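You operate a simulated robot arm through the tools that you are given. There is no shell and no other tool. Be economical: measure what you need, move in short steps, check, and stop when the job is done.

You are at the controls of a simulated two-armed robot. One attempt, no reset.

## Task
Hold the jar, unscrew its cap and tip the millet into the cream tub.
Fine: lay the cap on the oak top, put the jar back, then set the white lid on the tub. Set down upright: tall glass jar.

The check looks at the end state, three seconds after you hand in, the way a careful person would. Anything else that was tipped, shoved, dropped, spilled or broken makes it a failure. A push-on lid holds only when it is set on centred and level and pressed home; a screw cap is set on level and turned clockwise until tight.

## Robot
Two 7-joint arms with two-finger parallel grippers on one trunk, on a base that drives. Base frame: it is fixed to the floor where the robot stands at the start and does not move with it; the origin is under the middle of the robot, x ahead of it, y to its left, z up; the surface under the hand at the start is at about z = 0.9. Readings come in m, degrees, newtons and seconds.
The left shoulder is at the start at [0.05, 0.187, 1.16], the right one opposite. With the tool pointing down near the work surface each hand reaches from about 0.1 to 0.66 m from the robot's upright axis, wherever it stands, measured 20 degrees to its own side. Places, roughly: tall glass jar (9x9x12 cm) [0.5, 0.1, 1]; white round lid with knob (12x12x5 cm) [0.5, -0.6, 0.9]. Payload 3.43 kg a hand.
The TCP of each hand is the grasp point between the finger pads, 0.03 m short of the fingertips. In the tool frame z runs along the fingers and y along their closing line. Largest opening 0.094 m; finger width 0.028, thickness 0.01; the body of the gripper, 0.05 by 0.096 m, starts 0.055 m behind the TCP.
Orientation is that of the tool frame in the base frame, as a unit quaternion [w, x, y, z]. With the fingers straight down and closing along the base's y, the tool's x points along the base's -x, its y along +y and its z along -z.

## Interface
- The arms move only by the tool send_rows. It takes "left_targets", "right_targets" or both (then of equal length, played together; a hand with none holds still); each is a list of rows, each a list of 7 numbers: the shift along the base's x, y, z in m, then the turn, a rotation vector about the base's x, y, z in degrees, then the finger opening in m, from 0 to 0.094. In form: [[tx, ty, tz, ax, ay, az, grip], ...]. A call has 1 to 12 rows; each row is the pose to reach, as a shift and turn from the pose commanded when the call began. Each row takes 0.2 s and may step no farther than 0.05 m and 8.6 degrees from the row before; otherwise, or with a gripper value out of range, the whole call is refused. A pose out of reach is approached as far as the arm can. The call stops where the force on the tool passes 80 N (or 10 N more than at its start, if that is more) or the arm is blocked; 0.2 s more then pass. Each finger travels about 0.153 m/s and halts on what it meets, pressing with about 35 N; the grip force reading is that of the motor and also rises with nothing between the fingers. The clock runs only during rows and for 0.2 s after the last one: add rows that repeat a pose to give the fingers time. The reply holds the time, the measured pose of the TCP, the force on the tool along the base axes, the opening and the grip force, in the units named above and with some noise, with the torque about the TCP (base axes, N m) and any sound that the robot's microphone picked up.
- Cameras (640 x 400 px; columns grow to the right, rows downward): "scene" is now at [0.1479, -0.0116, 1.3643]; the picture's right is [-0.12, -0.99, 0.00], its down [-0.31, 0.04, -0.95] and it looks along [0.94, -0.12, -0.31] (base axes); focal length 214 px, centre (320, 200). "left" rides on the left gripper at [0.076, -0.014, -0.103] in its tool frame; the picture's right is [0.18, 0.98, 0.00], its down [-0.75, 0.14, -0.64] and it looks along [-0.63, 0.12, 0.77] (tool axes); focal length 243 px, centre (320, 200). "right" rides on the right gripper at [0.076, 0.014, -0.102] in its tool frame; the picture's right is [-0.18, 0.98, 0.00], its down [-0.75, -0.14, -0.64] and it looks along [-0.63, -0.12, 0.77] (tool axes); focal length 243 px, centre (320, 200). There is no depth. A picture from a camera that has moved, and an enlarged one, comes with that camera's place and axes in the base frame and with its lens. The place of the scene camera against the robot may be out by one fixed shift of up to 0.025 m in any direction.
- camera(camera): a new picture of that camera. No time passes.
- lift_body(by): slides the trunk up (or, below 0, down) by that many m; the arms and the scene camera ride with it, the base frame stays. It gives what a move gives, with no picture.
- roll_base(legs): drives the robot by 1 to 6 legs, each [ahead, left, turn to the left] in m, m and degrees, along the robot's own axes; the way and the turn of a leg run together, so that a leg with both is an arc; at most 1.5 m and 180 degrees a leg. The arms and the cameras ride along, it lands a little off, and it stops where it bumps. It gives what a move gives.
- head_to(pan, tilt): turns the head with the scene camera to pan (to the left, within 80 degrees either way) and tilt (down, from -29 to 69), counted from straight ahead of the robot. It gives what a move gives.
- enlarge(camera, box): a new picture of the part [left, top, right, bottom] of that camera's present view, enlarged. No time passes.
- close_job(): hands the job in; it is judged then, once.

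Go step by step. Nothing tells you exact positions but the pictures and the camera data: compare them with the known pose of the tool, close in by small moves and look again before you grip or let go. The budget is 120 turns and 88 pictures, counting those below and the enlarged ones. Unless the task says otherwise, let go and move clear before handing in, and close with one line.

The tools are called as a command line: name --argument value ..., lists and objects as JSON in quotes. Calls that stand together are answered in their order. send_rows: Moves the arms, as the interface text tells. Its arguments: {"type":"object","properties":{"left_targets":{"type":"array","items":{"type":"array","items":{"type":"number"}}},"right_targets":{"type":"array","items":{"type":"array","items":{"type":"number"}}}},"required":[]} The other tools are called the same way: lift_body (by) slides the trunk up or down; roll_base (legs) drives the base; head_to (pan, tilt) turns the head that bears the scene camera; camera (camera) takes a picture; enlarge (camera, box) takes an enlarged picture of a part of a camera's view; close_job () hands the job in.

At the start:

```text
time_s: 0.0
left_ee_pos: [0.2777, 0.0317, 1.2915]
left_tool_rot: [0.0, -0.001, 1.0, -0.001]
left_contact_force: [0.9, -0.2, -0.4]
left_wrist_torque: [0.02, 0.0, 0.03]
left_finger_gap: 0.0943
left_finger_force: 0.1
right_ee_pos: [0.4341, -0.3532, 1.2601]
right_tool_rot: [0.0, 0.0, 1.0, 0.0]
right_contact_force: [-0.2, -0.4, 0.8]
right_wrist_torque: [-0.01, -0.01, 0.01]
right_finger_gap: 0.0942
right_finger_force: 0.1
trunk travel left (down, up): [-0.375, 0.057]
robot x, y, heading: [0.001, -0.0005, 0.3]
head pan, tilt: [-7.1, 18.0]
```

scene: 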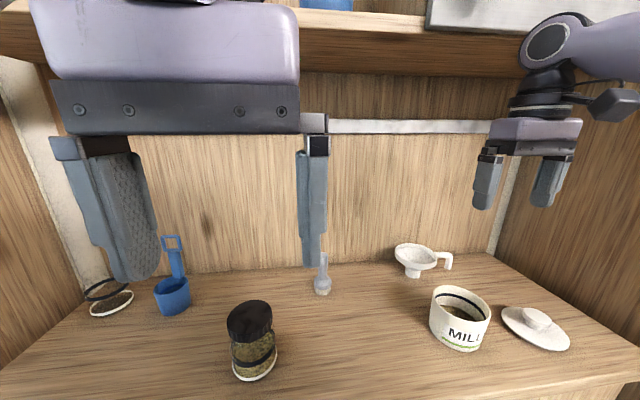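
right: 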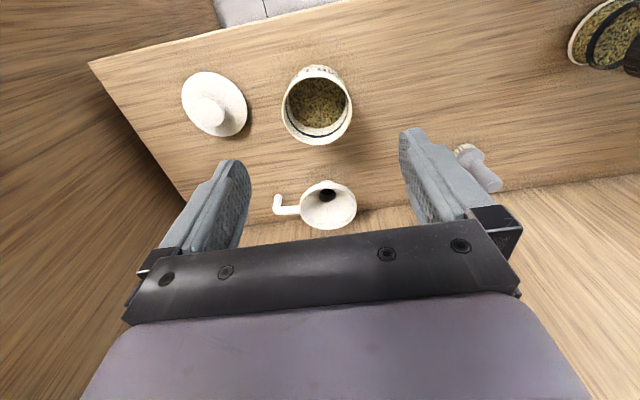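
left: 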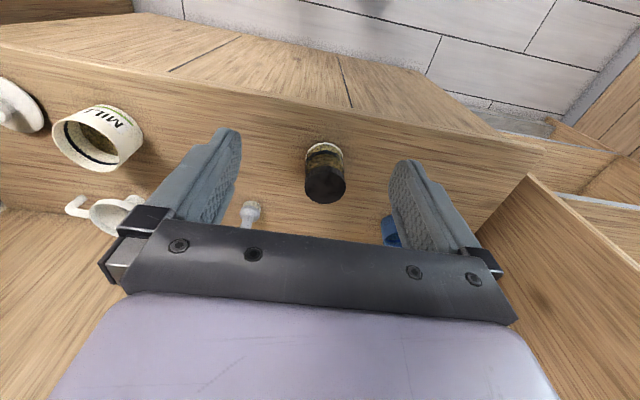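

The jar stands near [0.5, 0.1]. The tub, near [0.48, -0.38], already holds some millet, and the white lid is near [0.48, -0.58]. I'll look closer before moving.

head_to --pan -10 --tilt 45

camera --camera "scene"

enlarge --camera "left" --box '[270, 120, 390, 220]'

enlarge --camera "right" --box '[260, 50, 380, 150]'

```text
time_s: 0.9
left_ee_pos: [0.284, 0.0321, 1.2867]
left_tool_rot: [0.002, -0.009, 1.0, 0.004]
left_contact_force: [43.4, -9.7, -50.7]
left_wrist_torque: [1.72, -0.45, 1.53]
left_finger_gap: 0.0941
left_finger_force: 0.1
right_ee_pos: [0.4334, -0.3537, 1.2598]
right_tool_rot: [0.0, 0.0, 1.0, 0.0]
right_contact_force: [0.2, 1.1, 0.8]
right_wrist_torque: [-0.03, -0.02, 0.01]
right_finger_gap: 0.0939
right_finger_force: 0.0
trunk travel left (down, up): [-0.375, 0.057]
robot x, y, heading: [-0.0011, -0.0028, 0.0]
head pan, tilt: [-10.0, 45.0]
```

```text
84 pictures are left
camera scene: at [0.1463, -0.0131, 1.3513], right [-0.14, -0.99, 0.0], down [-0.43, 0.06, -0.9], along [0.89, -0.13, -0.44], focal length 214 px, centre (320, 200)
```

scene: 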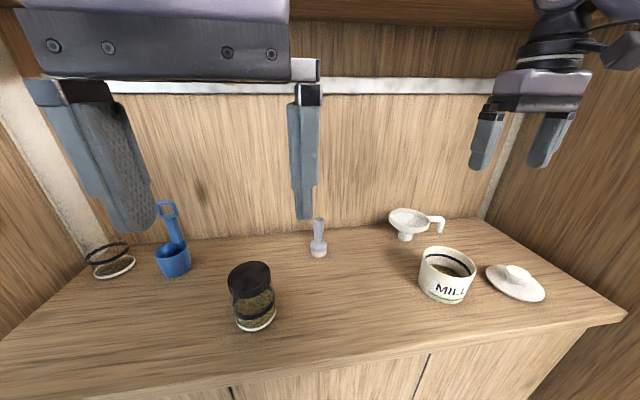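

```text
4.00 times, centred on (330, 170) of left
camera zoom: at [0.2077, 0.0154, 1.3904], right [-0.2, 0.98, 0.01], down [0.75, 0.15, 0.65], along [0.63, 0.14, -0.76], focal length 970 px, centre (280, 320)
```

zoom: 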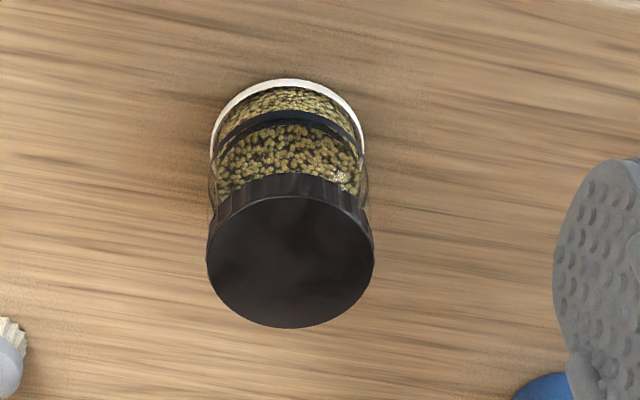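

```text
4.00 times, centred on (320, 100) of right
camera zoom: at [0.3573, -0.3379, 1.3616], right [0.18, 0.98, 0.0], down [0.75, -0.14, 0.64], along [0.63, -0.12, -0.77], focal length 970 px, centre (320, 600)
```

zoom: 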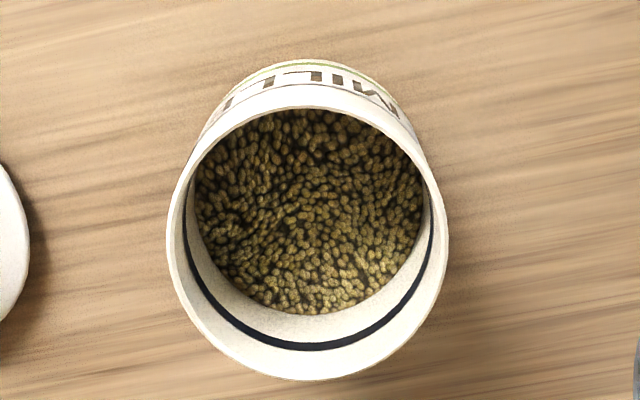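

Tilting the head down pushed it into the left hand, so I'll move that hand forward, left and down. Then I'll measure the jar again.

send_rows --left_targets '[[0.03, 0.02, -0.02, 0, 0, 0, 0.094], [0.06, 0.05, -0.04, 0, 0, 0, 0.094], [0.08, 0.09, -0.05, 0, 0, 0, 0.094], [0.08, 0.13, -0.05, 0, 0, 0, 0.094], [0.08, 0.15, -0.05, 0, 0, 0, 0.094]]'

camera --camera "left"

camera --camera "scene"

```text
time_s: 2.1
left_ee_pos: [0.3565, 0.1835, 1.2415]
left_tool_rot: [0.0, -0.001, 1.0, -0.001]
left_contact_force: [-0.8, 0.4, 0.6]
left_wrist_torque: [0.02, 0.03, -0.01]
left_finger_gap: 0.0939
left_finger_force: 0.0
right_ee_pos: [0.4326, -0.3532, 1.2596]
right_tool_rot: [0.0, 0.0, 1.0, 0.0]
right_contact_force: [0.7, 0.9, 0.2]
right_wrist_torque: [-0.01, 0.04, -0.01]
right_finger_gap: 0.0938
right_finger_force: 0.1
trunk travel left (down, up): [-0.375, 0.057]
robot x, y, heading: [0.0015, 0.0022, 0.0]
head pan, tilt: [-10.0, 45.0]
```

```text
81 pictures are left
camera left: at [0.2816, 0.1692, 1.3454], right [-0.18, 0.98, 0.0], down [0.75, 0.14, 0.64], along [0.63, 0.12, -0.77], focal length 243 px, centre (320, 200)
```

left: 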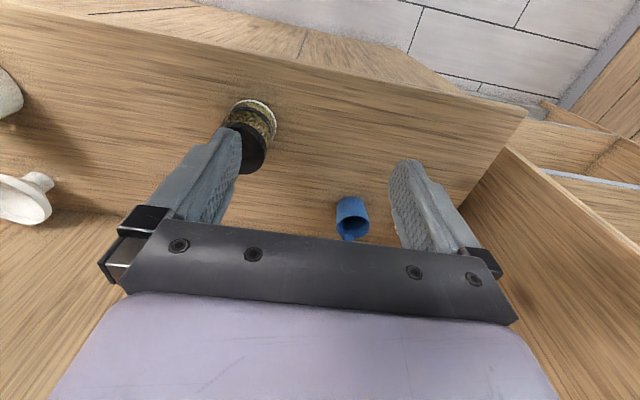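

```text
80 pictures are left
camera scene: at [0.1354, -0.0139, 1.3223], right [-0.17, -0.98, 0.0], down [-0.7, 0.12, -0.71], along [0.7, -0.12, -0.71], focal length 214 px, centre (320, 200)
```

scene: 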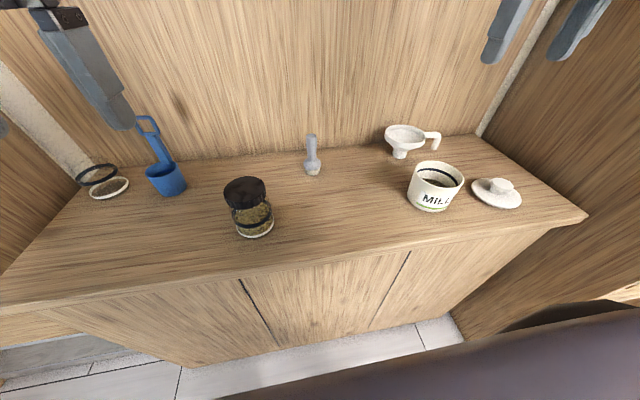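

The head is free now and I have a clear view. I'll centre the left hand's camera on the jar to fix its axis, and at the same time start tilting the right hand forward to test a side grasp.

send_rows --left_targets '[[0.0, -0.03, 0, 0, 0, 0, 0.094], [0.0, -0.06, 0, 0, 0, 0, 0.094], [0, -0.09, 0, 0, 0, 0, 0.094], [0, -0.09, 0, 0, 0, 0, 0.094], [0, -0.09, 0, 0, 0, 0, 0.094], [0, -0.09, 0, 0, 0, 0, 0.094], [0, -0.09, 0, 0, 0, 0, 0.094]]' --right_targets '[[-0.02, 0.0, -0.02, 0, -8, 0, 0.094], [-0.04, 0.02, -0.05, 0, -16, 0, 0.094], [-0.06, 0.03, -0.08, 0, -24, 0, 0.094], [-0.08, 0.04, -0.1, 0, -32, 0, 0.094], [-0.09, 0.05, -0.12, 0, -40, 0, 0.094], [-0.1, 0.06, -0.14, 0, -48, 0, 0.094], [-0.1, 0.06, -0.15, 0, -56, 0, 0.094]]'

camera --camera "scene"

enlarge --camera "left" --box '[240, 80, 400, 180]'

```text
time_s: 3.7
left_ee_pos: [0.3564, 0.0922, 1.2423]
left_tool_rot: [0.0, 0.0, 1.0, 0.0]
left_contact_force: [-0.5, 0.8, -0.2]
left_wrist_torque: [0.01, 0.0, 0.0]
left_finger_gap: 0.0941
left_finger_force: 0.0
right_ee_pos: [0.3965, -0.3157, 1.1454]
right_tool_rot: [0.47, 0.001, 0.883, 0.002]
right_contact_force: [-0.1, 0.1, 0.1]
right_wrist_torque: [0.0, -0.02, 0.02]
right_finger_gap: 0.0938
right_finger_force: 0.1
right hand out of reach, approached as far as the arm can: row 6, 7
trunk travel left (down, up): [-0.375, 0.057]
robot x, y, heading: [0.0015, -0.003, 0.1]
head pan, tilt: [-10.0, 45.0]
```

```text
79 pictures are left
camera scene: at [0.1356, -0.0151, 1.3223], right [-0.17, -0.98, 0.0], down [-0.7, 0.12, -0.71], along [0.7, -0.12, -0.71], focal length 214 px, centre (320, 200)
```

scene: 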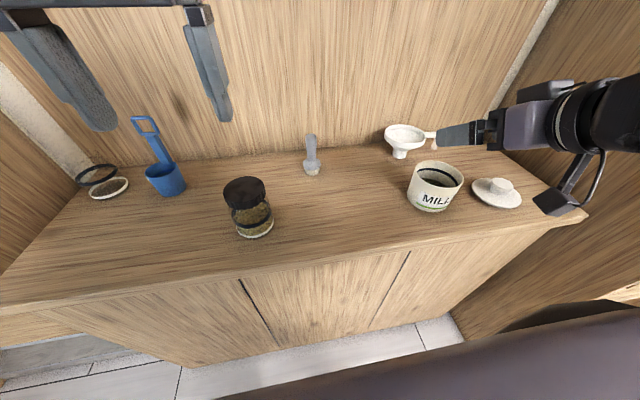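

```text
4.00 times, centred on (320, 130) of left
camera zoom: at [0.2821, 0.0779, 1.346], right [-0.18, 0.98, 0.0], down [0.75, 0.14, 0.64], along [0.63, 0.12, -0.77], focal length 970 px, centre (320, 480)
```

zoom: 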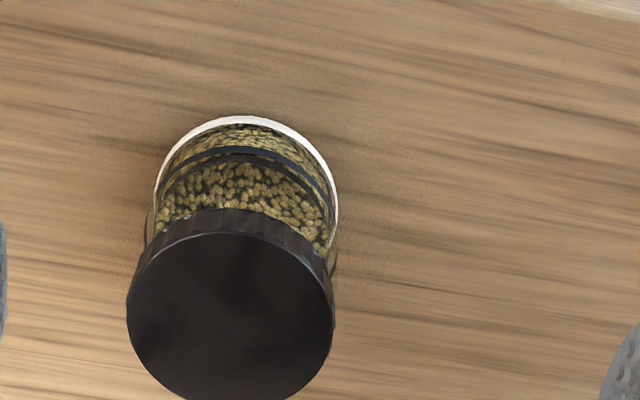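

The jar axis comes out near [0.477, 0.079] and it is about 8 cm across. Next I'll try the right hand tilted and yawed left, in free air near the jar.

send_rows --left_targets '[[0.0, 0.03, 0.0, 0, 0, 0, 0.094], [0.0, 0.07, 0.0, 0, 0, 0, 0.094], [0, 0.11, 0, 0, 0, 0, 0.094], [0, 0.13, 0, 0, 0, 0, 0.094], [0, 0.13, 0, 0, 0, 0, 0.094], [0, 0.13, 0, 0, 0, 0, 0.094]]' --right_targets '[[0.03, 0.03, 0, 0, 0, 5, 0.094], [0.06, 0.06, 0, 0, 0, 10, 0.094], [0.08, 0.1, 0, 0, 0, 15, 0.094], [0.09, 0.14, -0.01, 0, 0, 20, 0.094], [0.09, 0.17, -0.02, 0, 0, 25, 0.094], [0.09, 0.19, -0.03, 0, 0, 30, 0.094]]'

camera --camera "scene"

camera --camera "right"

```text
time_s: 5.1
left_ee_pos: [0.3587, 0.2215, 1.2406]
left_tool_rot: [0.001, 0.0, 1.0, -0.001]
left_contact_force: [0.5, 0.1, -0.5]
left_wrist_torque: [0.01, -0.02, -0.02]
left_finger_gap: 0.0939
left_finger_force: 0.1
right_ee_pos: [0.487, -0.1249, 1.1112]
right_tool_rot: [0.453, -0.229, 0.853, 0.122]
right_contact_force: [0.1, 0.2, -0.3]
right_wrist_torque: [0.0, -0.02, 0.01]
right_finger_gap: 0.0941
right_finger_force: 0.0
trunk travel left (down, up): [-0.375, 0.057]
robot x, y, heading: [-0.0003, -0.0012, 0.2]
head pan, tilt: [-10.0, 45.0]
```

```text
77 pictures are left
camera scene: at [0.1356, -0.0141, 1.3223], right [-0.17, -0.98, 0.0], down [-0.7, 0.12, -0.71], along [0.7, -0.12, -0.71], focal length 214 px, centre (320, 200)
```

scene: 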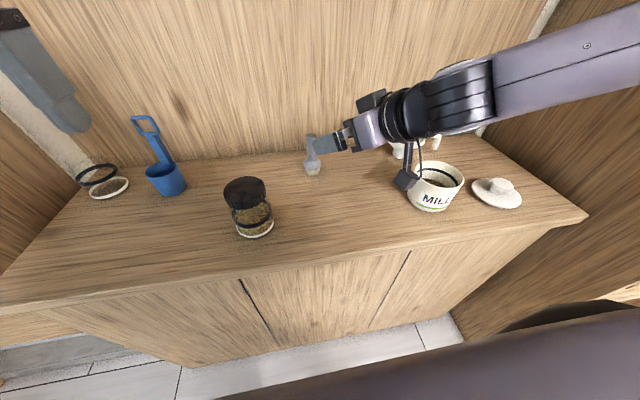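

```text
76 pictures are left
camera right: at [0.3694, -0.1754, 1.105], right [-0.4, 0.9, 0.15], down [-0.02, -0.18, 0.98], along [0.91, 0.39, 0.09], focal length 243 px, centre (320, 200)
```

right: 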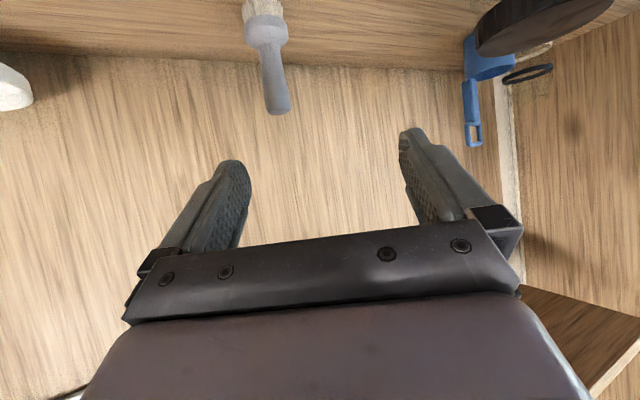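

The pose is reachable, with the forearm coming in from the right. I'll yaw a bit more, flatten the tilt and descend to a standoff beside the jar.

send_rows --right_targets '[[-0.03, 0.01, -0.01, 0.9, -1.0, 3.3, 0.094], [-0.06, 0.04, -0.02, 1.7, -2.1, 6.7, 0.094], [-0.08, 0.07, -0.04, 2.6, -3.1, 10, 0.094], [-0.089, 0.09, -0.07, 3.5, -4.1, 13.3, 0.094], [-0.089, 0.1, -0.1, 4.3, -5.2, 16.7, 0.094], [-0.089, 0.111, -0.12, 5.2, -6.2, 20, 0.094], [-0.089, 0.111, -0.12, 5.2, -6.2, 20, 0.094]]'

camera --camera "scene"

camera --camera "right"

```text
time_s: 6.7
left_ee_pos: [0.358, 0.2217, 1.2405]
left_tool_rot: [0.0, 0.0, 1.0, 0.0]
left_contact_force: [-1.0, -0.1, -0.8]
left_wrist_torque: [0.06, 0.0, 0.0]
left_finger_gap: 0.0939
left_finger_force: 0.2
right_ee_pos: [0.3977, -0.0308, 1.005]
right_tool_rot: [0.481, -0.358, 0.768, 0.225]
right_contact_force: [-0.6, -0.3, 1.1]
right_wrist_torque: [0.0, -0.01, 0.0]
right_finger_gap: 0.0939
right_finger_force: 0.1
right hand out of reach, approached as far as the arm can: row 5, 6, 7
trunk travel left (down, up): [-0.375, 0.057]
robot x, y, heading: [-0.0036, 0.0025, 0.2]
head pan, tilt: [-10.0, 45.0]
```

```text
75 pictures are left
camera scene: at [0.1353, -0.0142, 1.3223], right [-0.17, -0.98, 0.0], down [-0.7, 0.12, -0.71], along [0.7, -0.12, -0.71], focal length 214 px, centre (320, 200)
```

scene: 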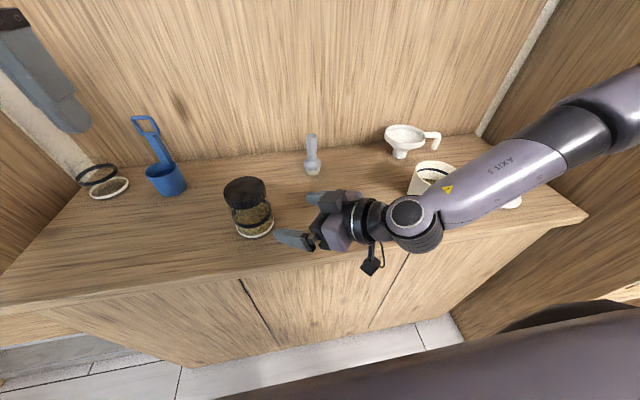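

```text
74 pictures are left
camera right: at [0.3057, -0.1181, 0.9811], right [-0.7, 0.69, 0.17], down [-0.05, -0.28, 0.96], along [0.71, 0.66, 0.23], focal length 243 px, centre (320, 200)
```

right: 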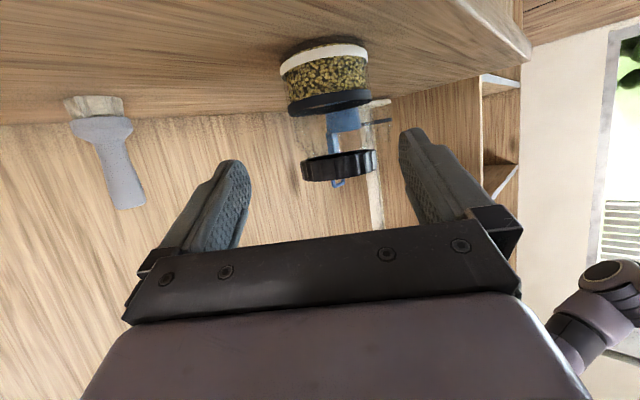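

The right arm is too folded this close in, and its forearm passes low near the tub. I'll back the base off 12 cm so the arm can stretch out.

roll_base --legs '[[-0.12, 0, 0]]'

send_rows --right_targets '[[0.03, 0.005, 0, 0, 0, 0, 0.094], [0.06, 0.01, 0, 0, 0, 0, 0.094], [0.09, 0.01, 0, 0, 0, 0, 0.094], [0.12, 0.015, -0.0, 0, 0, 0, 0.094], [0.12, 0.015, -0.02, 0, 0, 0, 0.094], [0.12, 0.015, -0.02, 0, 0, 0, 0.094]]'

camera --camera "scene"

camera --camera "right"

```text
time_s: 8.0
left_ee_pos: [0.2377, 0.2205, 1.2422]
left_tool_rot: [0.001, -0.001, 1.0, -0.001]
left_contact_force: [-0.6, -0.5, 0.1]
left_wrist_torque: [-0.01, -0.05, -0.01]
left_finger_gap: 0.0938
left_finger_force: 0.1
right_ee_pos: [0.278, -0.0317, 1.0061]
right_tool_rot: [0.481, -0.359, 0.768, 0.224]
right_contact_force: [-0.6, 0.3, 0.5]
right_wrist_torque: [0.01, -0.05, 0.0]
right_finger_gap: 0.094
right_finger_force: 0.0
trunk travel left (down, up): [-0.375, 0.057]
robot x, y, heading: [-0.1198, -0.0027, 0.1]
head pan, tilt: [-10.0, 45.0]
```

```text
time_s: 9.3
left_ee_pos: [0.2388, 0.2223, 1.2416]
left_tool_rot: [0.0, -0.001, 1.0, -0.001]
left_contact_force: [-0.2, 0.1, -1.0]
left_wrist_torque: [0.02, 0.01, -0.03]
left_finger_gap: 0.0939
left_finger_force: 0.2
right_ee_pos: [0.3819, -0.0518, 1.0102]
right_tool_rot: [0.479, -0.359, 0.769, 0.224]
right_contact_force: [-0.5, 0.1, -0.1]
right_wrist_torque: [0.03, 0.03, -0.03]
right_finger_gap: 0.094
right_finger_force: 0.1
right hand out of reach, approached as far as the arm can: row 1, 2, 3, 4, 5, 6
trunk travel left (down, up): [-0.375, 0.057]
robot x, y, heading: [-0.1208, -0.0018, 0.2]
head pan, tilt: [-10.0, 45.0]
```

```text
73 pictures are left
camera scene: at [0.0153, -0.0141, 1.3223], right [-0.17, -0.98, 0.0], down [-0.7, 0.12, -0.71], along [0.7, -0.12, -0.71], focal length 214 px, centre (320, 200)
```

scene: 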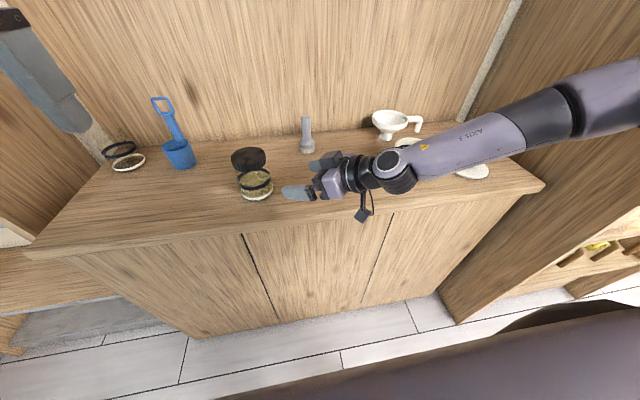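

```text
72 pictures are left
camera right: at [0.2902, -0.1373, 0.9853], right [-0.7, 0.69, 0.17], down [-0.05, -0.28, 0.96], along [0.71, 0.66, 0.23], focal length 243 px, centre (320, 200)
```

right: 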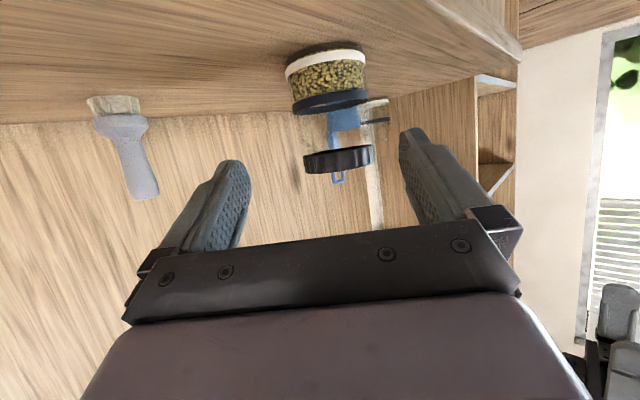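

The wrist seems to be at a limit at this yaw, since the forearm already points left. I'll turn the hand further left, closer to the forearm's line, and try again.

send_rows --right_targets '[[0.015, 0.0, 0.01, 0, 0, 6, 0.094], [0.03, 0.0, 0.01, 0, 0, 12, 0.094], [0.045, 0.0, 0.01, 0, 0, 18, 0.094], [0.06, 0.0, 0.0, 0, 0, 24, 0.094], [0.074, 0.0, 0.0, 0, 0, 30, 0.094], [0.074, 0.0, -0.02, 0, 0, 30, 0.094]]'

camera --camera "scene"

```text
time_s: 10.8
left_ee_pos: [0.2374, 0.2215, 1.241]
left_tool_rot: [0.0, 0.0, 1.0, -0.001]
left_contact_force: [0.0, -0.3, -0.3]
left_wrist_torque: [-0.02, -0.02, 0.02]
left_finger_gap: 0.094
left_finger_force: 0.0
right_ee_pos: [0.3176, -0.015, 1.0112]
right_tool_rot: [0.436, -0.516, 0.675, 0.296]
right_contact_force: [-0.2, 0.2, 0.4]
right_wrist_torque: [0.01, -0.01, 0.0]
right_finger_gap: 0.0937
right_finger_force: 0.0
right hand out of reach, approached as far as the arm can: row 2, 3, 4, 5, 6
trunk travel left (down, up): [-0.375, 0.057]
robot x, y, heading: [-0.1199, 0.0009, -0.1]
head pan, tilt: [-10.0, 45.0]
```

```text
71 pictures are left
camera scene: at [0.0153, -0.0141, 1.3223], right [-0.17, -0.98, 0.0], down [-0.7, 0.12, -0.71], along [0.7, -0.12, -0.71], focal length 214 px, centre (320, 200)
```

scene: 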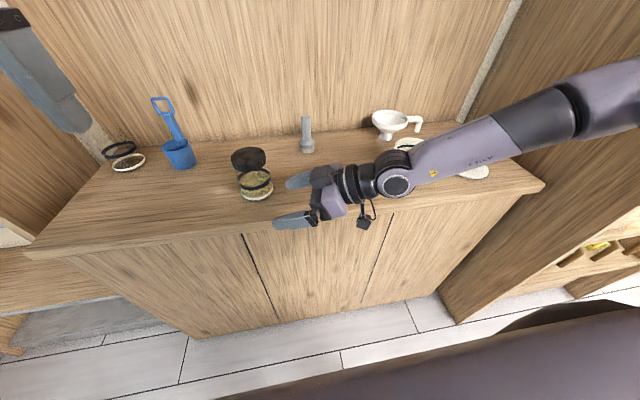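

The arm does not bend well across the body. I'll raise and unwind the right hand, then shift the base left so the jar sits on the right arm's own side.

send_rows --right_targets '[[0.0, -0.02, 0.03, 0, 0, -6, 0.094], [0.0, -0.04, 0.07, 0, 0, -12, 0.094], [0.02, -0.07, 0.11, 0, 0, -18, 0.094], [0.03, -0.1, 0.14, 0, 0, -26, 0.094], [0.03, -0.14, 0.14, 0, 0, -34, 0.094], [0.03, -0.17, 0.14, 0, 0, -42, 0.094], [0.03, -0.19, 0.14, 0, 0, -48, 0.094]]'

roll_base --legs '[[0, 0.2, 0]]'

camera --camera "scene"

```text
refused: row 3 steps farther than a row can; nothing moved
```

```text
time_s: 13.1
left_ee_pos: [0.2378, 0.4197, 1.2415]
left_tool_rot: [-0.001, -0.001, 1.0, -0.001]
left_contact_force: [1.2, -0.1, 0.3]
left_wrist_torque: [-0.03, 0.01, 0.02]
left_finger_gap: 0.0939
left_finger_force: 0.0
right_ee_pos: [0.3179, 0.1838, 1.0113]
right_tool_rot: [0.436, -0.516, 0.675, 0.297]
right_contact_force: [0.5, 0.0, 0.4]
right_wrist_torque: [-0.01, 0.01, -0.02]
right_finger_gap: 0.0937
right_finger_force: 0.1
trunk travel left (down, up): [-0.375, 0.057]
robot x, y, heading: [-0.1212, 0.1954, 0.2]
head pan, tilt: [-10.0, 45.0]
```

```text
70 pictures are left
camera scene: at [0.0151, 0.1839, 1.3223], right [-0.17, -0.98, 0.0], down [-0.7, 0.12, -0.71], along [0.7, -0.12, -0.71], focal length 214 px, centre (320, 200)
```

scene: 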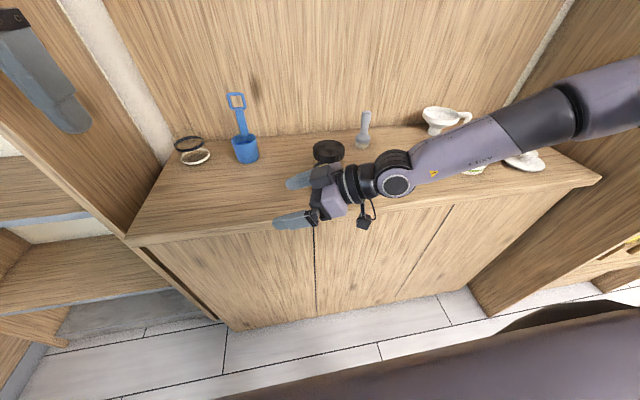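

That move was refused, but the base did shift and the hand cleared the jar. Now I'll lift the hand and bring it back to the right side, ahead of the right shoulder.

send_rows --right_targets '[[-0.01, 0.0, 0.04, 0, 0, -6, 0.094], [-0.01, -0.02, 0.08, 0, 0, -12, 0.094], [0.0, -0.05, 0.11, 0, 0, -18, 0.094], [0.02, -0.08, 0.13, 0, 0, -24, 0.094], [0.04, -0.11, 0.13, 0, 0, -30, 0.094], [0.05, -0.14, 0.13, 0, 0, -36, 0.094], [0.05, -0.17, 0.13, 0, 0, -42, 0.094], [0.05, -0.2, 0.13, 0, 0, -46, 0.094]]'

camera --camera "scene"

camera --camera "right"

```text
time_s: 14.9
left_ee_pos: [0.2382, 0.4182, 1.2435]
left_tool_rot: [0.0, -0.001, 1.0, 0.0]
left_contact_force: [0.2, -0.6, -0.5]
left_wrist_torque: [0.03, 0.04, -0.03]
left_finger_gap: 0.0941
left_finger_force: 0.0
right_ee_pos: [0.3671, -0.0178, 1.1406]
right_tool_rot: [0.517, -0.212, 0.823, 0.104]
right_contact_force: [0.6, -0.5, 0.9]
right_wrist_torque: [0.05, 0.02, 0.02]
right_finger_gap: 0.0939
right_finger_force: 0.1
trunk travel left (down, up): [-0.375, 0.057]
robot x, y, heading: [-0.1177, 0.2002, -0.3]
head pan, tilt: [-10.0, 45.0]
```

```text
69 pictures are left
camera scene: at [0.0149, 0.1832, 1.3223], right [-0.17, -0.98, 0.0], down [-0.7, 0.12, -0.71], along [0.7, -0.12, -0.71], focal length 214 px, centre (320, 200)
```

scene: 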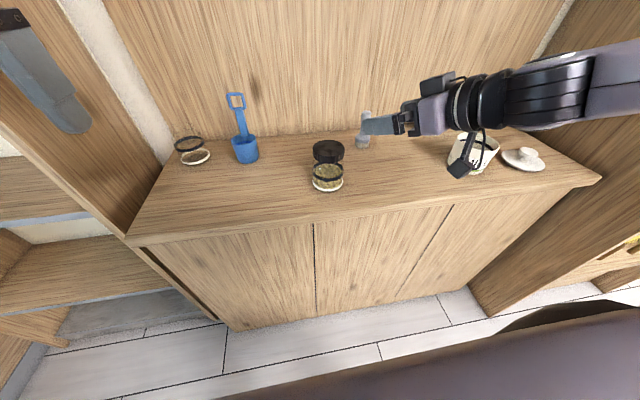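

```text
68 pictures are left
camera right: at [0.2488, -0.0624, 1.1164], right [-0.38, 0.92, 0.12], down [-0.17, -0.19, 0.97], along [0.91, 0.34, 0.23], focal length 243 px, centre (320, 200)
```

right: 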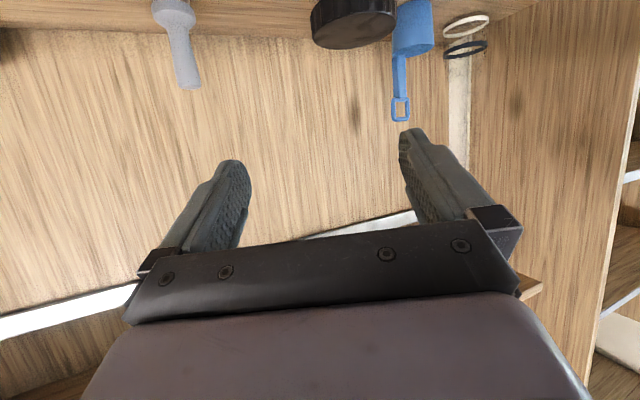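

The hand now points about 26° left and 26° below horizontal, which suits the grasp. I'll descend to a standoff in front of the jar.

send_rows --right_targets '[[0, 0.01, -0.04, 0, 0, 0, 0.094], [0, 0.02, -0.08, 0, 0, 0, 0.094], [0, 0.035, -0.12, 0, 0, 0, 0.094], [0, 0.044, -0.15, 0, 0, 0, 0.094], [0, 0.044, -0.179, 0, 0, 0, 0.094], [0, 0.044, -0.179, 0, 0, 0, 0.094]]'

camera --camera "scene"

camera --camera "right"

```text
time_s: 16.3
left_ee_pos: [0.2384, 0.4199, 1.2412]
left_tool_rot: [0.0, -0.001, 1.0, -0.001]
left_contact_force: [-1.5, 0.3, -0.8]
left_wrist_torque: [0.02, -0.01, 0.01]
left_finger_gap: 0.0941
left_finger_force: 0.0
right_ee_pos: [0.367, 0.0269, 0.9623]
right_tool_rot: [0.519, -0.211, 0.822, 0.103]
right_contact_force: [-0.4, -0.5, 0.0]
right_wrist_torque: [0.01, -0.01, -0.04]
right_finger_gap: 0.0941
right_finger_force: 0.1
trunk travel left (down, up): [-0.375, 0.057]
robot x, y, heading: [-0.1226, 0.1986, -0.2]
head pan, tilt: [-10.0, 45.0]
```

```text
67 pictures are left
camera scene: at [0.015, 0.1835, 1.3223], right [-0.17, -0.98, 0.0], down [-0.7, 0.12, -0.71], along [0.7, -0.12, -0.71], focal length 214 px, centre (320, 200)
```

scene: 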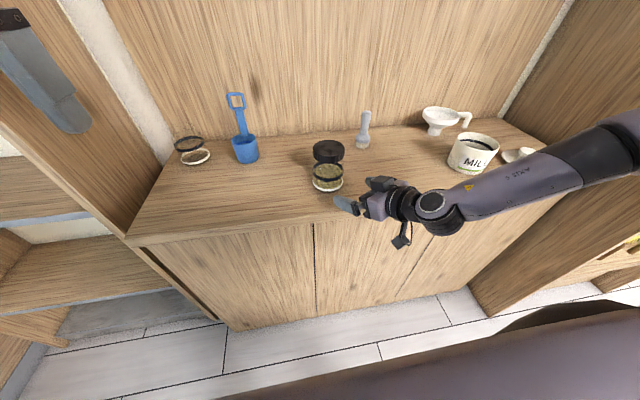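

```text
66 pictures are left
camera right: at [0.2485, -0.0175, 0.9372], right [-0.38, 0.92, 0.12], down [-0.17, -0.19, 0.97], along [0.91, 0.34, 0.23], focal length 243 px, centre (320, 200)
```

right: 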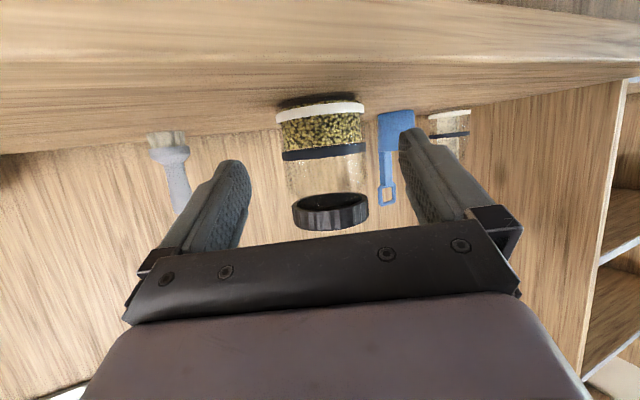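

The hand reached the standoff and the jar is lined up between the fingers. I'll advance around it with the fingers still open.

send_rows --right_targets '[[0.02, 0.0095, -0.01, 0, 0, 0, 0.094], [0.04, 0.019, -0.01, 0, 0, 0, 0.094], [0.06, 0.028, -0.01, 0, 0, 0, 0.094], [0.08, 0.038, -0.01, 0, 0, 0, 0.094], [0.0974, 0.046, -0.01, 0, 0, 0, 0.094], [0.0974, 0.046, -0.01, 0, 0, 0, 0.094]]'

camera --camera "right"

enlarge --camera "scene" --box '[240, 100, 480, 250]'

```text
time_s: 17.7
left_ee_pos: [0.2384, 0.4195, 1.2424]
left_tool_rot: [0.0, -0.001, 1.0, -0.001]
left_contact_force: [0.2, 0.2, -0.5]
left_wrist_torque: [-0.02, 0.0, -0.01]
left_finger_gap: 0.0938
left_finger_force: 0.0
right_ee_pos: [0.4476, 0.0499, 0.9775]
right_tool_rot: [0.517, -0.212, 0.823, 0.104]
right_contact_force: [-0.6, 0.4, -1.3]
right_wrist_torque: [-0.01, -0.01, 0.05]
right_finger_gap: 0.0941
right_finger_force: 0.1
right hand out of reach, approached as far as the arm can: row 3, 4, 5, 6
trunk travel left (down, up): [-0.375, 0.057]
robot x, y, heading: [-0.1197, 0.1969, 0.1]
head pan, tilt: [-10.0, 45.0]
```

```text
65 pictures are left
camera right: at [0.3299, 0.0047, 0.9521], right [-0.38, 0.92, 0.12], down [-0.17, -0.19, 0.97], along [0.91, 0.34, 0.23], focal length 243 px, centre (320, 200)
```

right: 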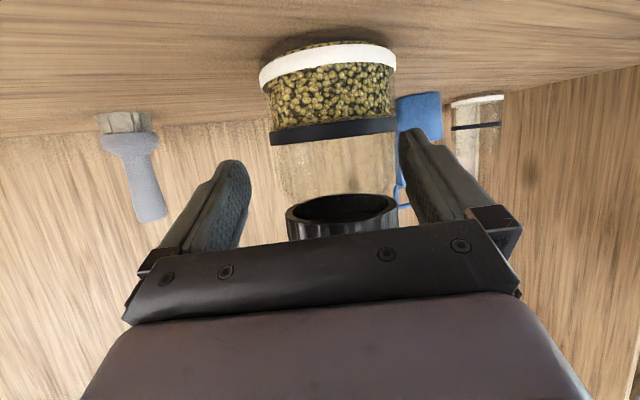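

```text
2.67 times, centred on (360, 175) of scene
camera zoom: at [0.015, 0.1837, 1.3223], right [-0.17, -0.98, 0.0], down [-0.7, 0.12, -0.71], along [0.7, -0.12, -0.71], focal length 572 px, centre (213, 267)
```

zoom: 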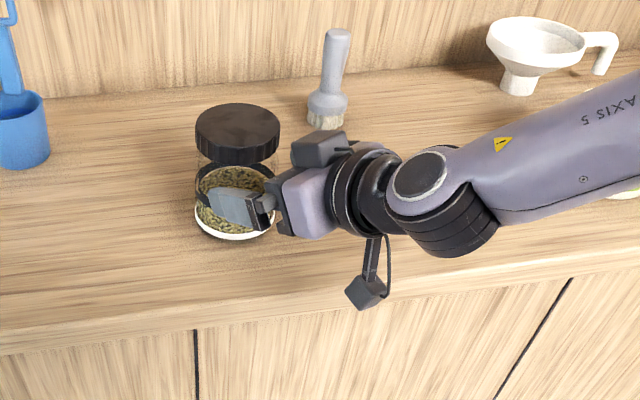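

The arm stops short, but this hand pose itself is fine. I'll move it rigidly instead: trunk down 2.5 cm, then a small nudge of the base toward the jar.

lift_body --by -0.025

roll_base --legs '[[0.017, 0.021, 0]]'

camera --camera "right"

enlarge --camera "scene" --box '[240, 100, 480, 250]'

```text
time_s: 18.4
left_ee_pos: [0.2389, 0.4197, 1.2163]
left_tool_rot: [0.001, 0.0, 1.0, -0.001]
left_contact_force: [-0.4, -0.2, -0.7]
left_wrist_torque: [-0.02, 0.02, 0.0]
left_finger_gap: 0.094
left_finger_force: 0.2
right_ee_pos: [0.4492, 0.0498, 0.9511]
right_tool_rot: [0.517, -0.211, 0.823, 0.103]
right_contact_force: [0.1, -0.3, -0.1]
right_wrist_torque: [-0.02, 0.01, -0.01]
right_finger_gap: 0.0942
right_finger_force: 0.0
trunk travel left (down, up): [-0.35, 0.082]
robot x, y, heading: [-0.1192, 0.1985, 0.1]
head pan, tilt: [-10.0, 45.0]
```

```text
time_s: 19.3
left_ee_pos: [0.2551, 0.4401, 1.2159]
left_tool_rot: [0.001, -0.001, 1.0, -0.001]
left_contact_force: [-0.2, -0.1, 0.3]
left_wrist_torque: [0.01, -0.01, 0.01]
left_finger_gap: 0.0942
left_finger_force: 0.1
right_ee_pos: [0.4651, 0.0711, 0.9514]
right_tool_rot: [0.517, -0.211, 0.823, 0.102]
right_contact_force: [0.3, -0.2, -0.5]
right_wrist_torque: [0.02, 0.01, 0.0]
right_finger_gap: 0.0938
right_finger_force: 0.1
trunk travel left (down, up): [-0.35, 0.082]
robot x, y, heading: [-0.1008, 0.2161, -0.2]
head pan, tilt: [-10.0, 45.0]
```

```text
63 pictures are left
camera right: at [0.3471, 0.0255, 0.927], right [-0.38, 0.92, 0.12], down [-0.17, -0.19, 0.97], along [0.91, 0.34, 0.23], focal length 243 px, centre (320, 200)
```

right: 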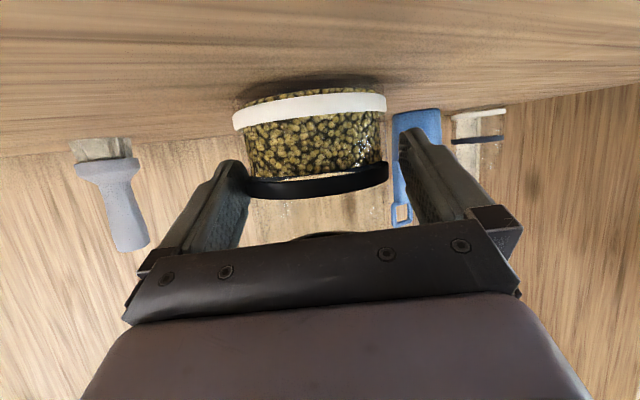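

```text
2.67 times, centred on (360, 175) of scene
camera zoom: at [0.0323, 0.2049, 1.2972], right [-0.17, -0.98, 0.0], down [-0.7, 0.12, -0.71], along [0.7, -0.12, -0.71], focal length 572 px, centre (213, 267)
```

zoom: 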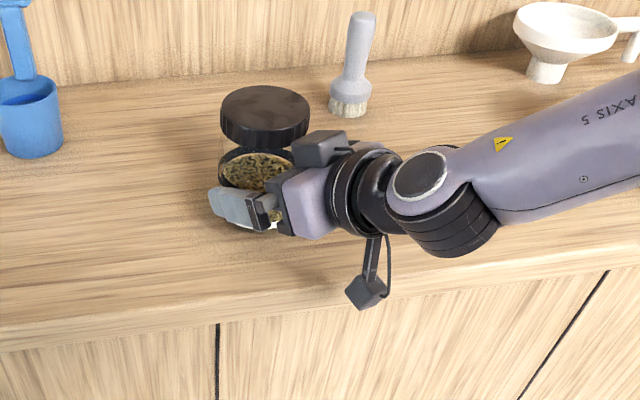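

The jar is centred between the fingers, so I'll close the right hand on it.

send_rows --right_targets '[[0, 0, 0, 0, 0, 0, 0.085], [0, 0, 0, 0, 0, 0, 0.08], [0, 0, 0, 0, 0, 0, 0.07], [0, 0, 0, 0, 0, 0, 0.065], [0, 0, 0, 0, 0, 0, 0.065]]'

camera --camera "right"

```text
time_s: 20.5
left_ee_pos: [0.254, 0.4412, 1.217]
left_tool_rot: [0.0, -0.001, 1.0, -0.001]
left_contact_force: [0.7, -0.4, -0.1]
left_wrist_torque: [0.01, 0.01, -0.02]
left_finger_gap: 0.0937
left_finger_force: 0.0
right_ee_pos: [0.4643, 0.0705, 0.9515]
right_tool_rot: [0.518, -0.212, 0.822, 0.104]
right_contact_force: [-2.0, -2.5, 2.2]
right_wrist_torque: [0.13, 0.2, 0.06]
right_finger_gap: 0.0842
right_finger_force: 34.9
trunk travel left (down, up): [-0.35, 0.082]
robot x, y, heading: [-0.1035, 0.2175, 0.3]
head pan, tilt: [-10.0, 45.0]
```

```text
61 pictures are left
camera right: at [0.3466, 0.025, 0.9274], right [-0.38, 0.92, 0.12], down [-0.17, -0.19, 0.97], along [0.91, 0.34, 0.23], focal length 243 px, centre (320, 200)
```

right: 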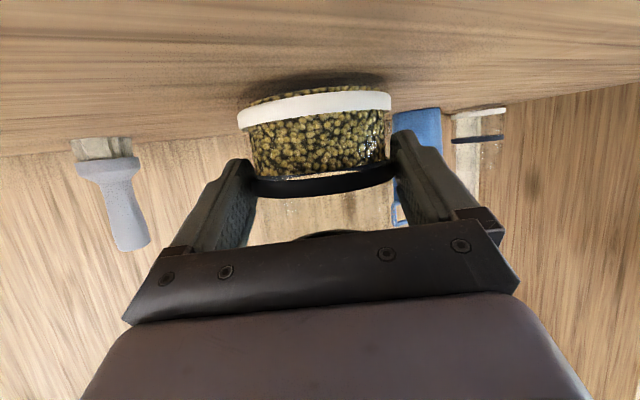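

The right hand holds the jar with the gap at 84 mm. Next the left hand goes high above the cap.

send_rows --left_targets '[[0.035, -0.03, 0, 0, 0, 0, 0.094], [0.07, -0.065, 0, 0, 0, 0, 0.094], [0.1, -0.105, 0, 0, 0, 0, 0.094], [0.125, -0.145, 0, 0, 0, 0, 0.094], [0.15, -0.185, 0, 0, 0, 0, 0.094], [0.17, -0.225, 0, 0, 0, 0, 0.094], [0.19, -0.265, -0.01, 0, 0, -4, 0.094], [0.205, -0.305, -0.02, 0, 0, -8, 0.094], [0.215, -0.34, -0.03, 0, 0, -12, 0.094], [0.223, -0.364, -0.04, 0, 0, -15, 0.094], [0.223, -0.364, -0.05, 0, 0, -15, 0.094], [0.223, -0.364, -0.05, 0, 0, -15, 0.094]]'

camera --camera "left"

camera --camera "scene"

```text
time_s: 23.3
left_ee_pos: [0.4188, 0.1892, 1.1575]
left_tool_rot: [0.005, 0.091, 0.996, -0.021]
left_contact_force: [0.1, 0.7, 0.4]
left_wrist_torque: [-0.01, 0.0, 0.02]
left_finger_gap: 0.094
left_finger_force: 0.0
left hand out of reach, approached as far as the arm can: row 6, 7, 8, 9, 10, 11, 12
right_ee_pos: [0.4658, 0.07, 0.9523]
right_tool_rot: [0.519, -0.211, 0.822, 0.103]
right_contact_force: [-0.8, 0.1, 2.0]
right_wrist_torque: [0.26, 0.11, 0.07]
right_finger_gap: 0.0834
right_finger_force: 35.2
trunk travel left (down, up): [-0.35, 0.082]
robot x, y, heading: [-0.1079, 0.2231, 0.2]
head pan, tilt: [-10.0, 45.0]
stopped in row 12 (left hand): the arm was blocked; the commanded pose is now the measured one
```

```text
60 pictures are left
camera left: at [0.3408, 0.1939, 1.261], right [0.0, 1.0, -0.04], down [0.76, 0.03, 0.65], along [0.65, -0.03, -0.76], focal length 243 px, centre (320, 200)
```

left: 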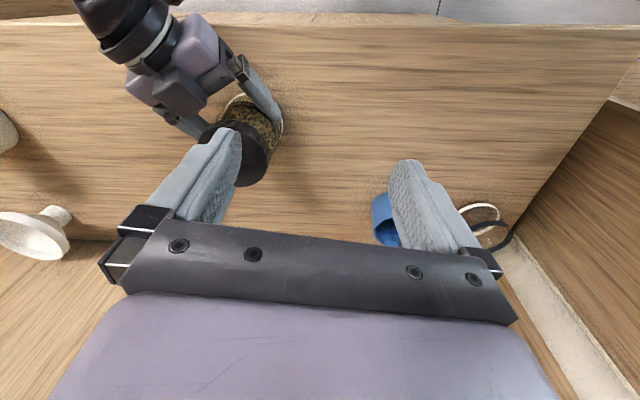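

```text
59 pictures are left
camera scene: at [0.0316, 0.2044, 1.2971], right [-0.17, -0.98, 0.0], down [-0.7, 0.12, -0.71], along [0.7, -0.12, -0.71], focal length 214 px, centre (320, 200)
```

scene: 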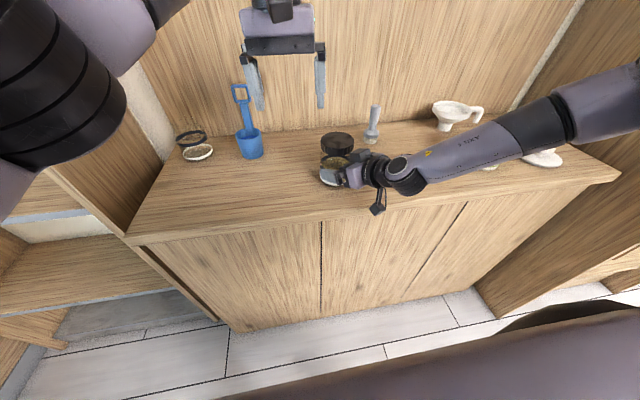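

The left arm cannot cross that far. I'll lift the capped jar and bring it to the middle in front of the robot, where both hands can work, and pull the left hand back for now.

send_rows --left_targets '[[-0.02, 0.03, 0.0, 0, 0, 0, 0.094], [-0.04, 0.06, 0.0, 0, 0, 0, 0.094], [-0.06, 0.09, 0.0, 0, 0, 0, 0.094], [-0.08, 0.12, 0.02, 0, 0, 0, 0.094], [-0.08, 0.14, 0.04, 0, 0, 0, 0.094], [-0.08, 0.14, 0.04, 0, 0, 0, 0.094]]' --right_targets '[[0, 0, 0.02, 0, 0, 0, 0.065], [0, 0, 0.05, 0, 0, 0, 0.065], [-0.02, 0, 0.08, 0, 0, 0, 0.065], [-0.05, 0, 0.1, 0, 0, 0, 0.065], [-0.08, 0, 0.1, 0, 0, 0, 0.065], [-0.08, 0, 0.1, 0, 0, 0, 0.065]]'

camera --camera "scene"

```text
time_s: 24.7
left_ee_pos: [0.3367, 0.3283, 1.1972]
left_tool_rot: [0.007, 0.094, 0.995, -0.02]
left_contact_force: [-0.1, -0.2, -0.3]
left_wrist_torque: [-0.01, 0.0, 0.0]
left_finger_gap: 0.0939
left_finger_force: 0.0
right_ee_pos: [0.3851, 0.07, 1.051]
right_tool_rot: [0.519, -0.211, 0.822, 0.103]
right_contact_force: [-0.4, -0.3, -3.6]
right_wrist_torque: [-0.05, 0.09, -0.01]
right_finger_gap: 0.0832
right_finger_force: 35.1
trunk travel left (down, up): [-0.35, 0.082]
robot x, y, heading: [-0.1066, 0.2156, -0.0]
head pan, tilt: [-10.0, 45.0]
```

```text
58 pictures are left
camera scene: at [0.0324, 0.2043, 1.2972], right [-0.17, -0.98, 0.0], down [-0.7, 0.12, -0.71], along [0.7, -0.12, -0.71], focal length 214 px, centre (320, 200)
```

scene: 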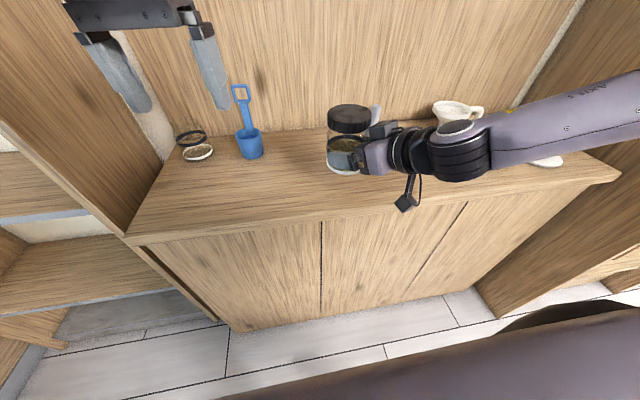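

The jar is lifted securely. I'll bring it to centre with a further yaw to the left.

send_rows --right_targets '[[-0.015, 0.02, 0, 0, 0, 4, 0.065], [-0.03, 0.04, 0, 0, 0, 8, 0.065], [-0.045, 0.06, 0, 0, 0, 12, 0.065], [-0.06, 0.08, 0, 0, 0, 16, 0.065], [-0.075, 0.1, 0, 0, 0, 20, 0.065], [-0.08, 0.12, 0, 0, 0, 24, 0.065], [-0.08, 0.12, 0, 0, 0, 24, 0.065]]'

camera --camera "scene"

```text
time_s: 26.3
left_ee_pos: [0.3368, 0.327, 1.197]
left_tool_rot: [0.005, 0.094, 0.995, -0.021]
left_contact_force: [0.5, -0.4, -0.2]
left_wrist_torque: [0.0, 0.01, -0.02]
left_finger_gap: 0.0942
left_finger_force: 0.1
right_ee_pos: [0.3058, 0.1903, 1.0519]
right_tool_rot: [0.485, -0.378, 0.76, 0.21]
right_contact_force: [-0.2, 0.4, -4.4]
right_wrist_torque: [-0.09, 0.1, 0.0]
right_finger_gap: 0.083
right_finger_force: 35.0
trunk travel left (down, up): [-0.35, 0.082]
robot x, y, heading: [-0.1064, 0.2212, -0.0]
head pan, tilt: [-10.0, 45.0]
```

```text
57 pictures are left
camera scene: at [0.0321, 0.2043, 1.2973], right [-0.17, -0.98, 0.0], down [-0.7, 0.12, -0.71], along [0.7, -0.12, -0.71], focal length 214 px, centre (320, 200)
```

scene: 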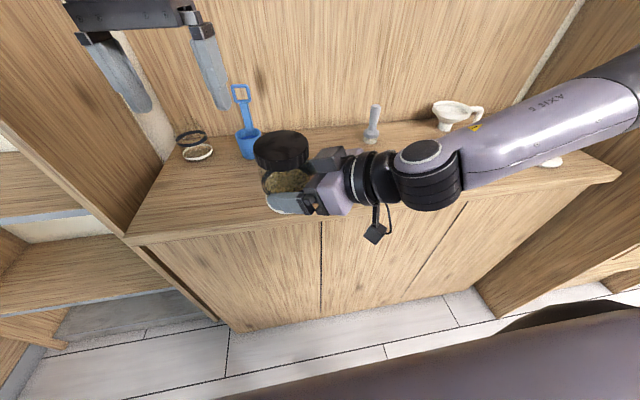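

Both hands should reach now. I'll drive forward 12 cm so this happens above the counter rather than the floor.

roll_base --legs '[[0.12, 0, 0]]'

camera --camera "left"

camera --camera "scene"

```text
time_s: 27.5
left_ee_pos: [0.4575, 0.3269, 1.1973]
left_tool_rot: [0.004, 0.094, 0.995, -0.019]
left_contact_force: [0.3, -0.5, -0.1]
left_wrist_torque: [0.0, 0.04, 0.0]
left_finger_gap: 0.0939
left_finger_force: 0.1
right_ee_pos: [0.4256, 0.1889, 1.0529]
right_tool_rot: [0.486, -0.377, 0.761, 0.209]
right_contact_force: [-0.2, -0.4, -4.2]
right_wrist_torque: [-0.05, 0.07, -0.02]
right_finger_gap: 0.083
right_finger_force: 35.0
trunk travel left (down, up): [-0.35, 0.082]
robot x, y, heading: [0.0119, 0.2176, 0.1]
head pan, tilt: [-10.0, 45.0]
```

```text
56 pictures are left
camera left: at [0.3799, 0.3315, 1.3006], right [0.0, 1.0, -0.04], down [0.76, 0.02, 0.65], along [0.65, -0.03, -0.76], focal length 243 px, centre (320, 200)
```

left: 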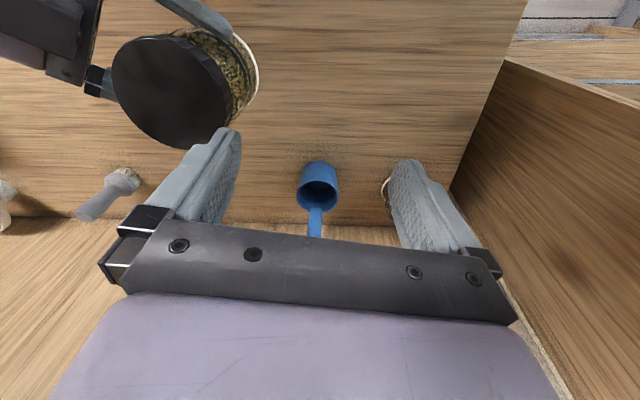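

```text
55 pictures are left
camera scene: at [0.1527, 0.2042, 1.2971], right [-0.17, -0.98, 0.0], down [-0.7, 0.12, -0.71], along [0.7, -0.12, -0.71], focal length 214 px, centre (320, 200)
```

scene: 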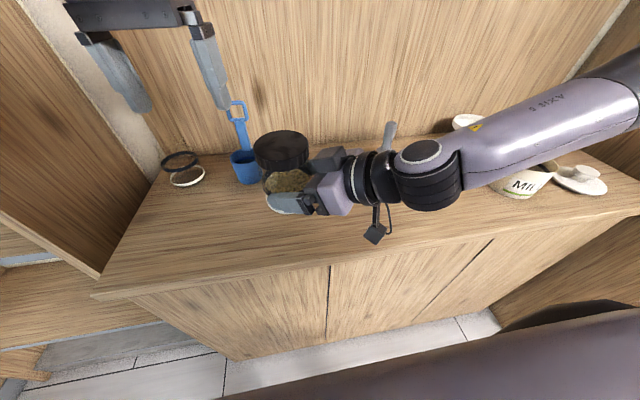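

The jar is now above the counter. I'll bring the left hand level above the cap, with its fingers turned clear of the right gripper.

send_rows --left_targets '[[0, -0.02, 0.01, 0.5, 0, 3, 0.094], [-0.005, -0.04, 0.02, 1, 0, 6, 0.094], [-0.01, -0.065, 0.02, 1.5, 0, 9, 0.094], [-0.015, -0.09, 0.02, 2, 0, 12, 0.094], [-0.0215, -0.12, 0.02, 2.3, 0, 16, 0.094], [-0.0215, -0.12, 0.02, 2.3, 0, 16, 0.094]]'

camera --camera "left"

camera --camera "scene"

```text
time_s: 28.9
left_ee_pos: [0.4344, 0.208, 1.2162]
left_tool_rot: [0.007, -0.046, 0.999, 0.002]
left_contact_force: [0.3, 0.5, -0.6]
left_wrist_torque: [0.04, 0.01, -0.03]
left_finger_gap: 0.0941
left_finger_force: 0.0
right_ee_pos: [0.4256, 0.1912, 1.0513]
right_tool_rot: [0.485, -0.377, 0.761, 0.208]
right_contact_force: [0.1, 0.1, -3.8]
right_wrist_torque: [-0.08, 0.06, 0.01]
right_finger_gap: 0.0828
right_finger_force: 35.0
trunk travel left (down, up): [-0.35, 0.082]
robot x, y, heading: [0.0179, 0.2168, -0.1]
head pan, tilt: [-10.0, 45.0]
```

```text
54 pictures are left
camera left: at [0.3597, 0.1858, 1.3199], right [-0.27, 0.96, 0.0], down [0.73, 0.21, 0.65], along [0.63, 0.18, -0.76], focal length 243 px, centre (320, 200)
```

left: 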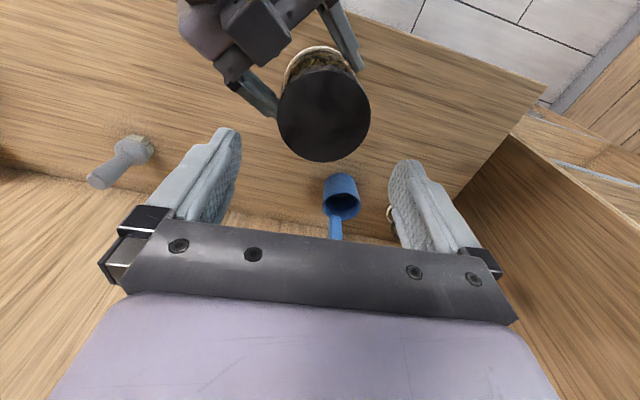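

```text
53 pictures are left
camera scene: at [0.1519, 0.2046, 1.2973], right [-0.17, -0.98, 0.0], down [-0.7, 0.12, -0.71], along [0.7, -0.12, -0.71], focal length 214 px, centre (320, 200)
```

scene: 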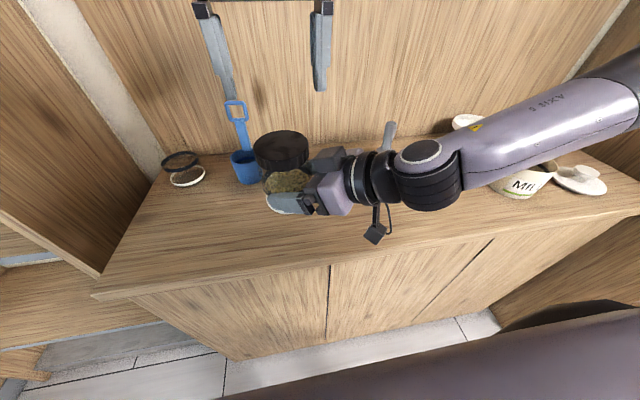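

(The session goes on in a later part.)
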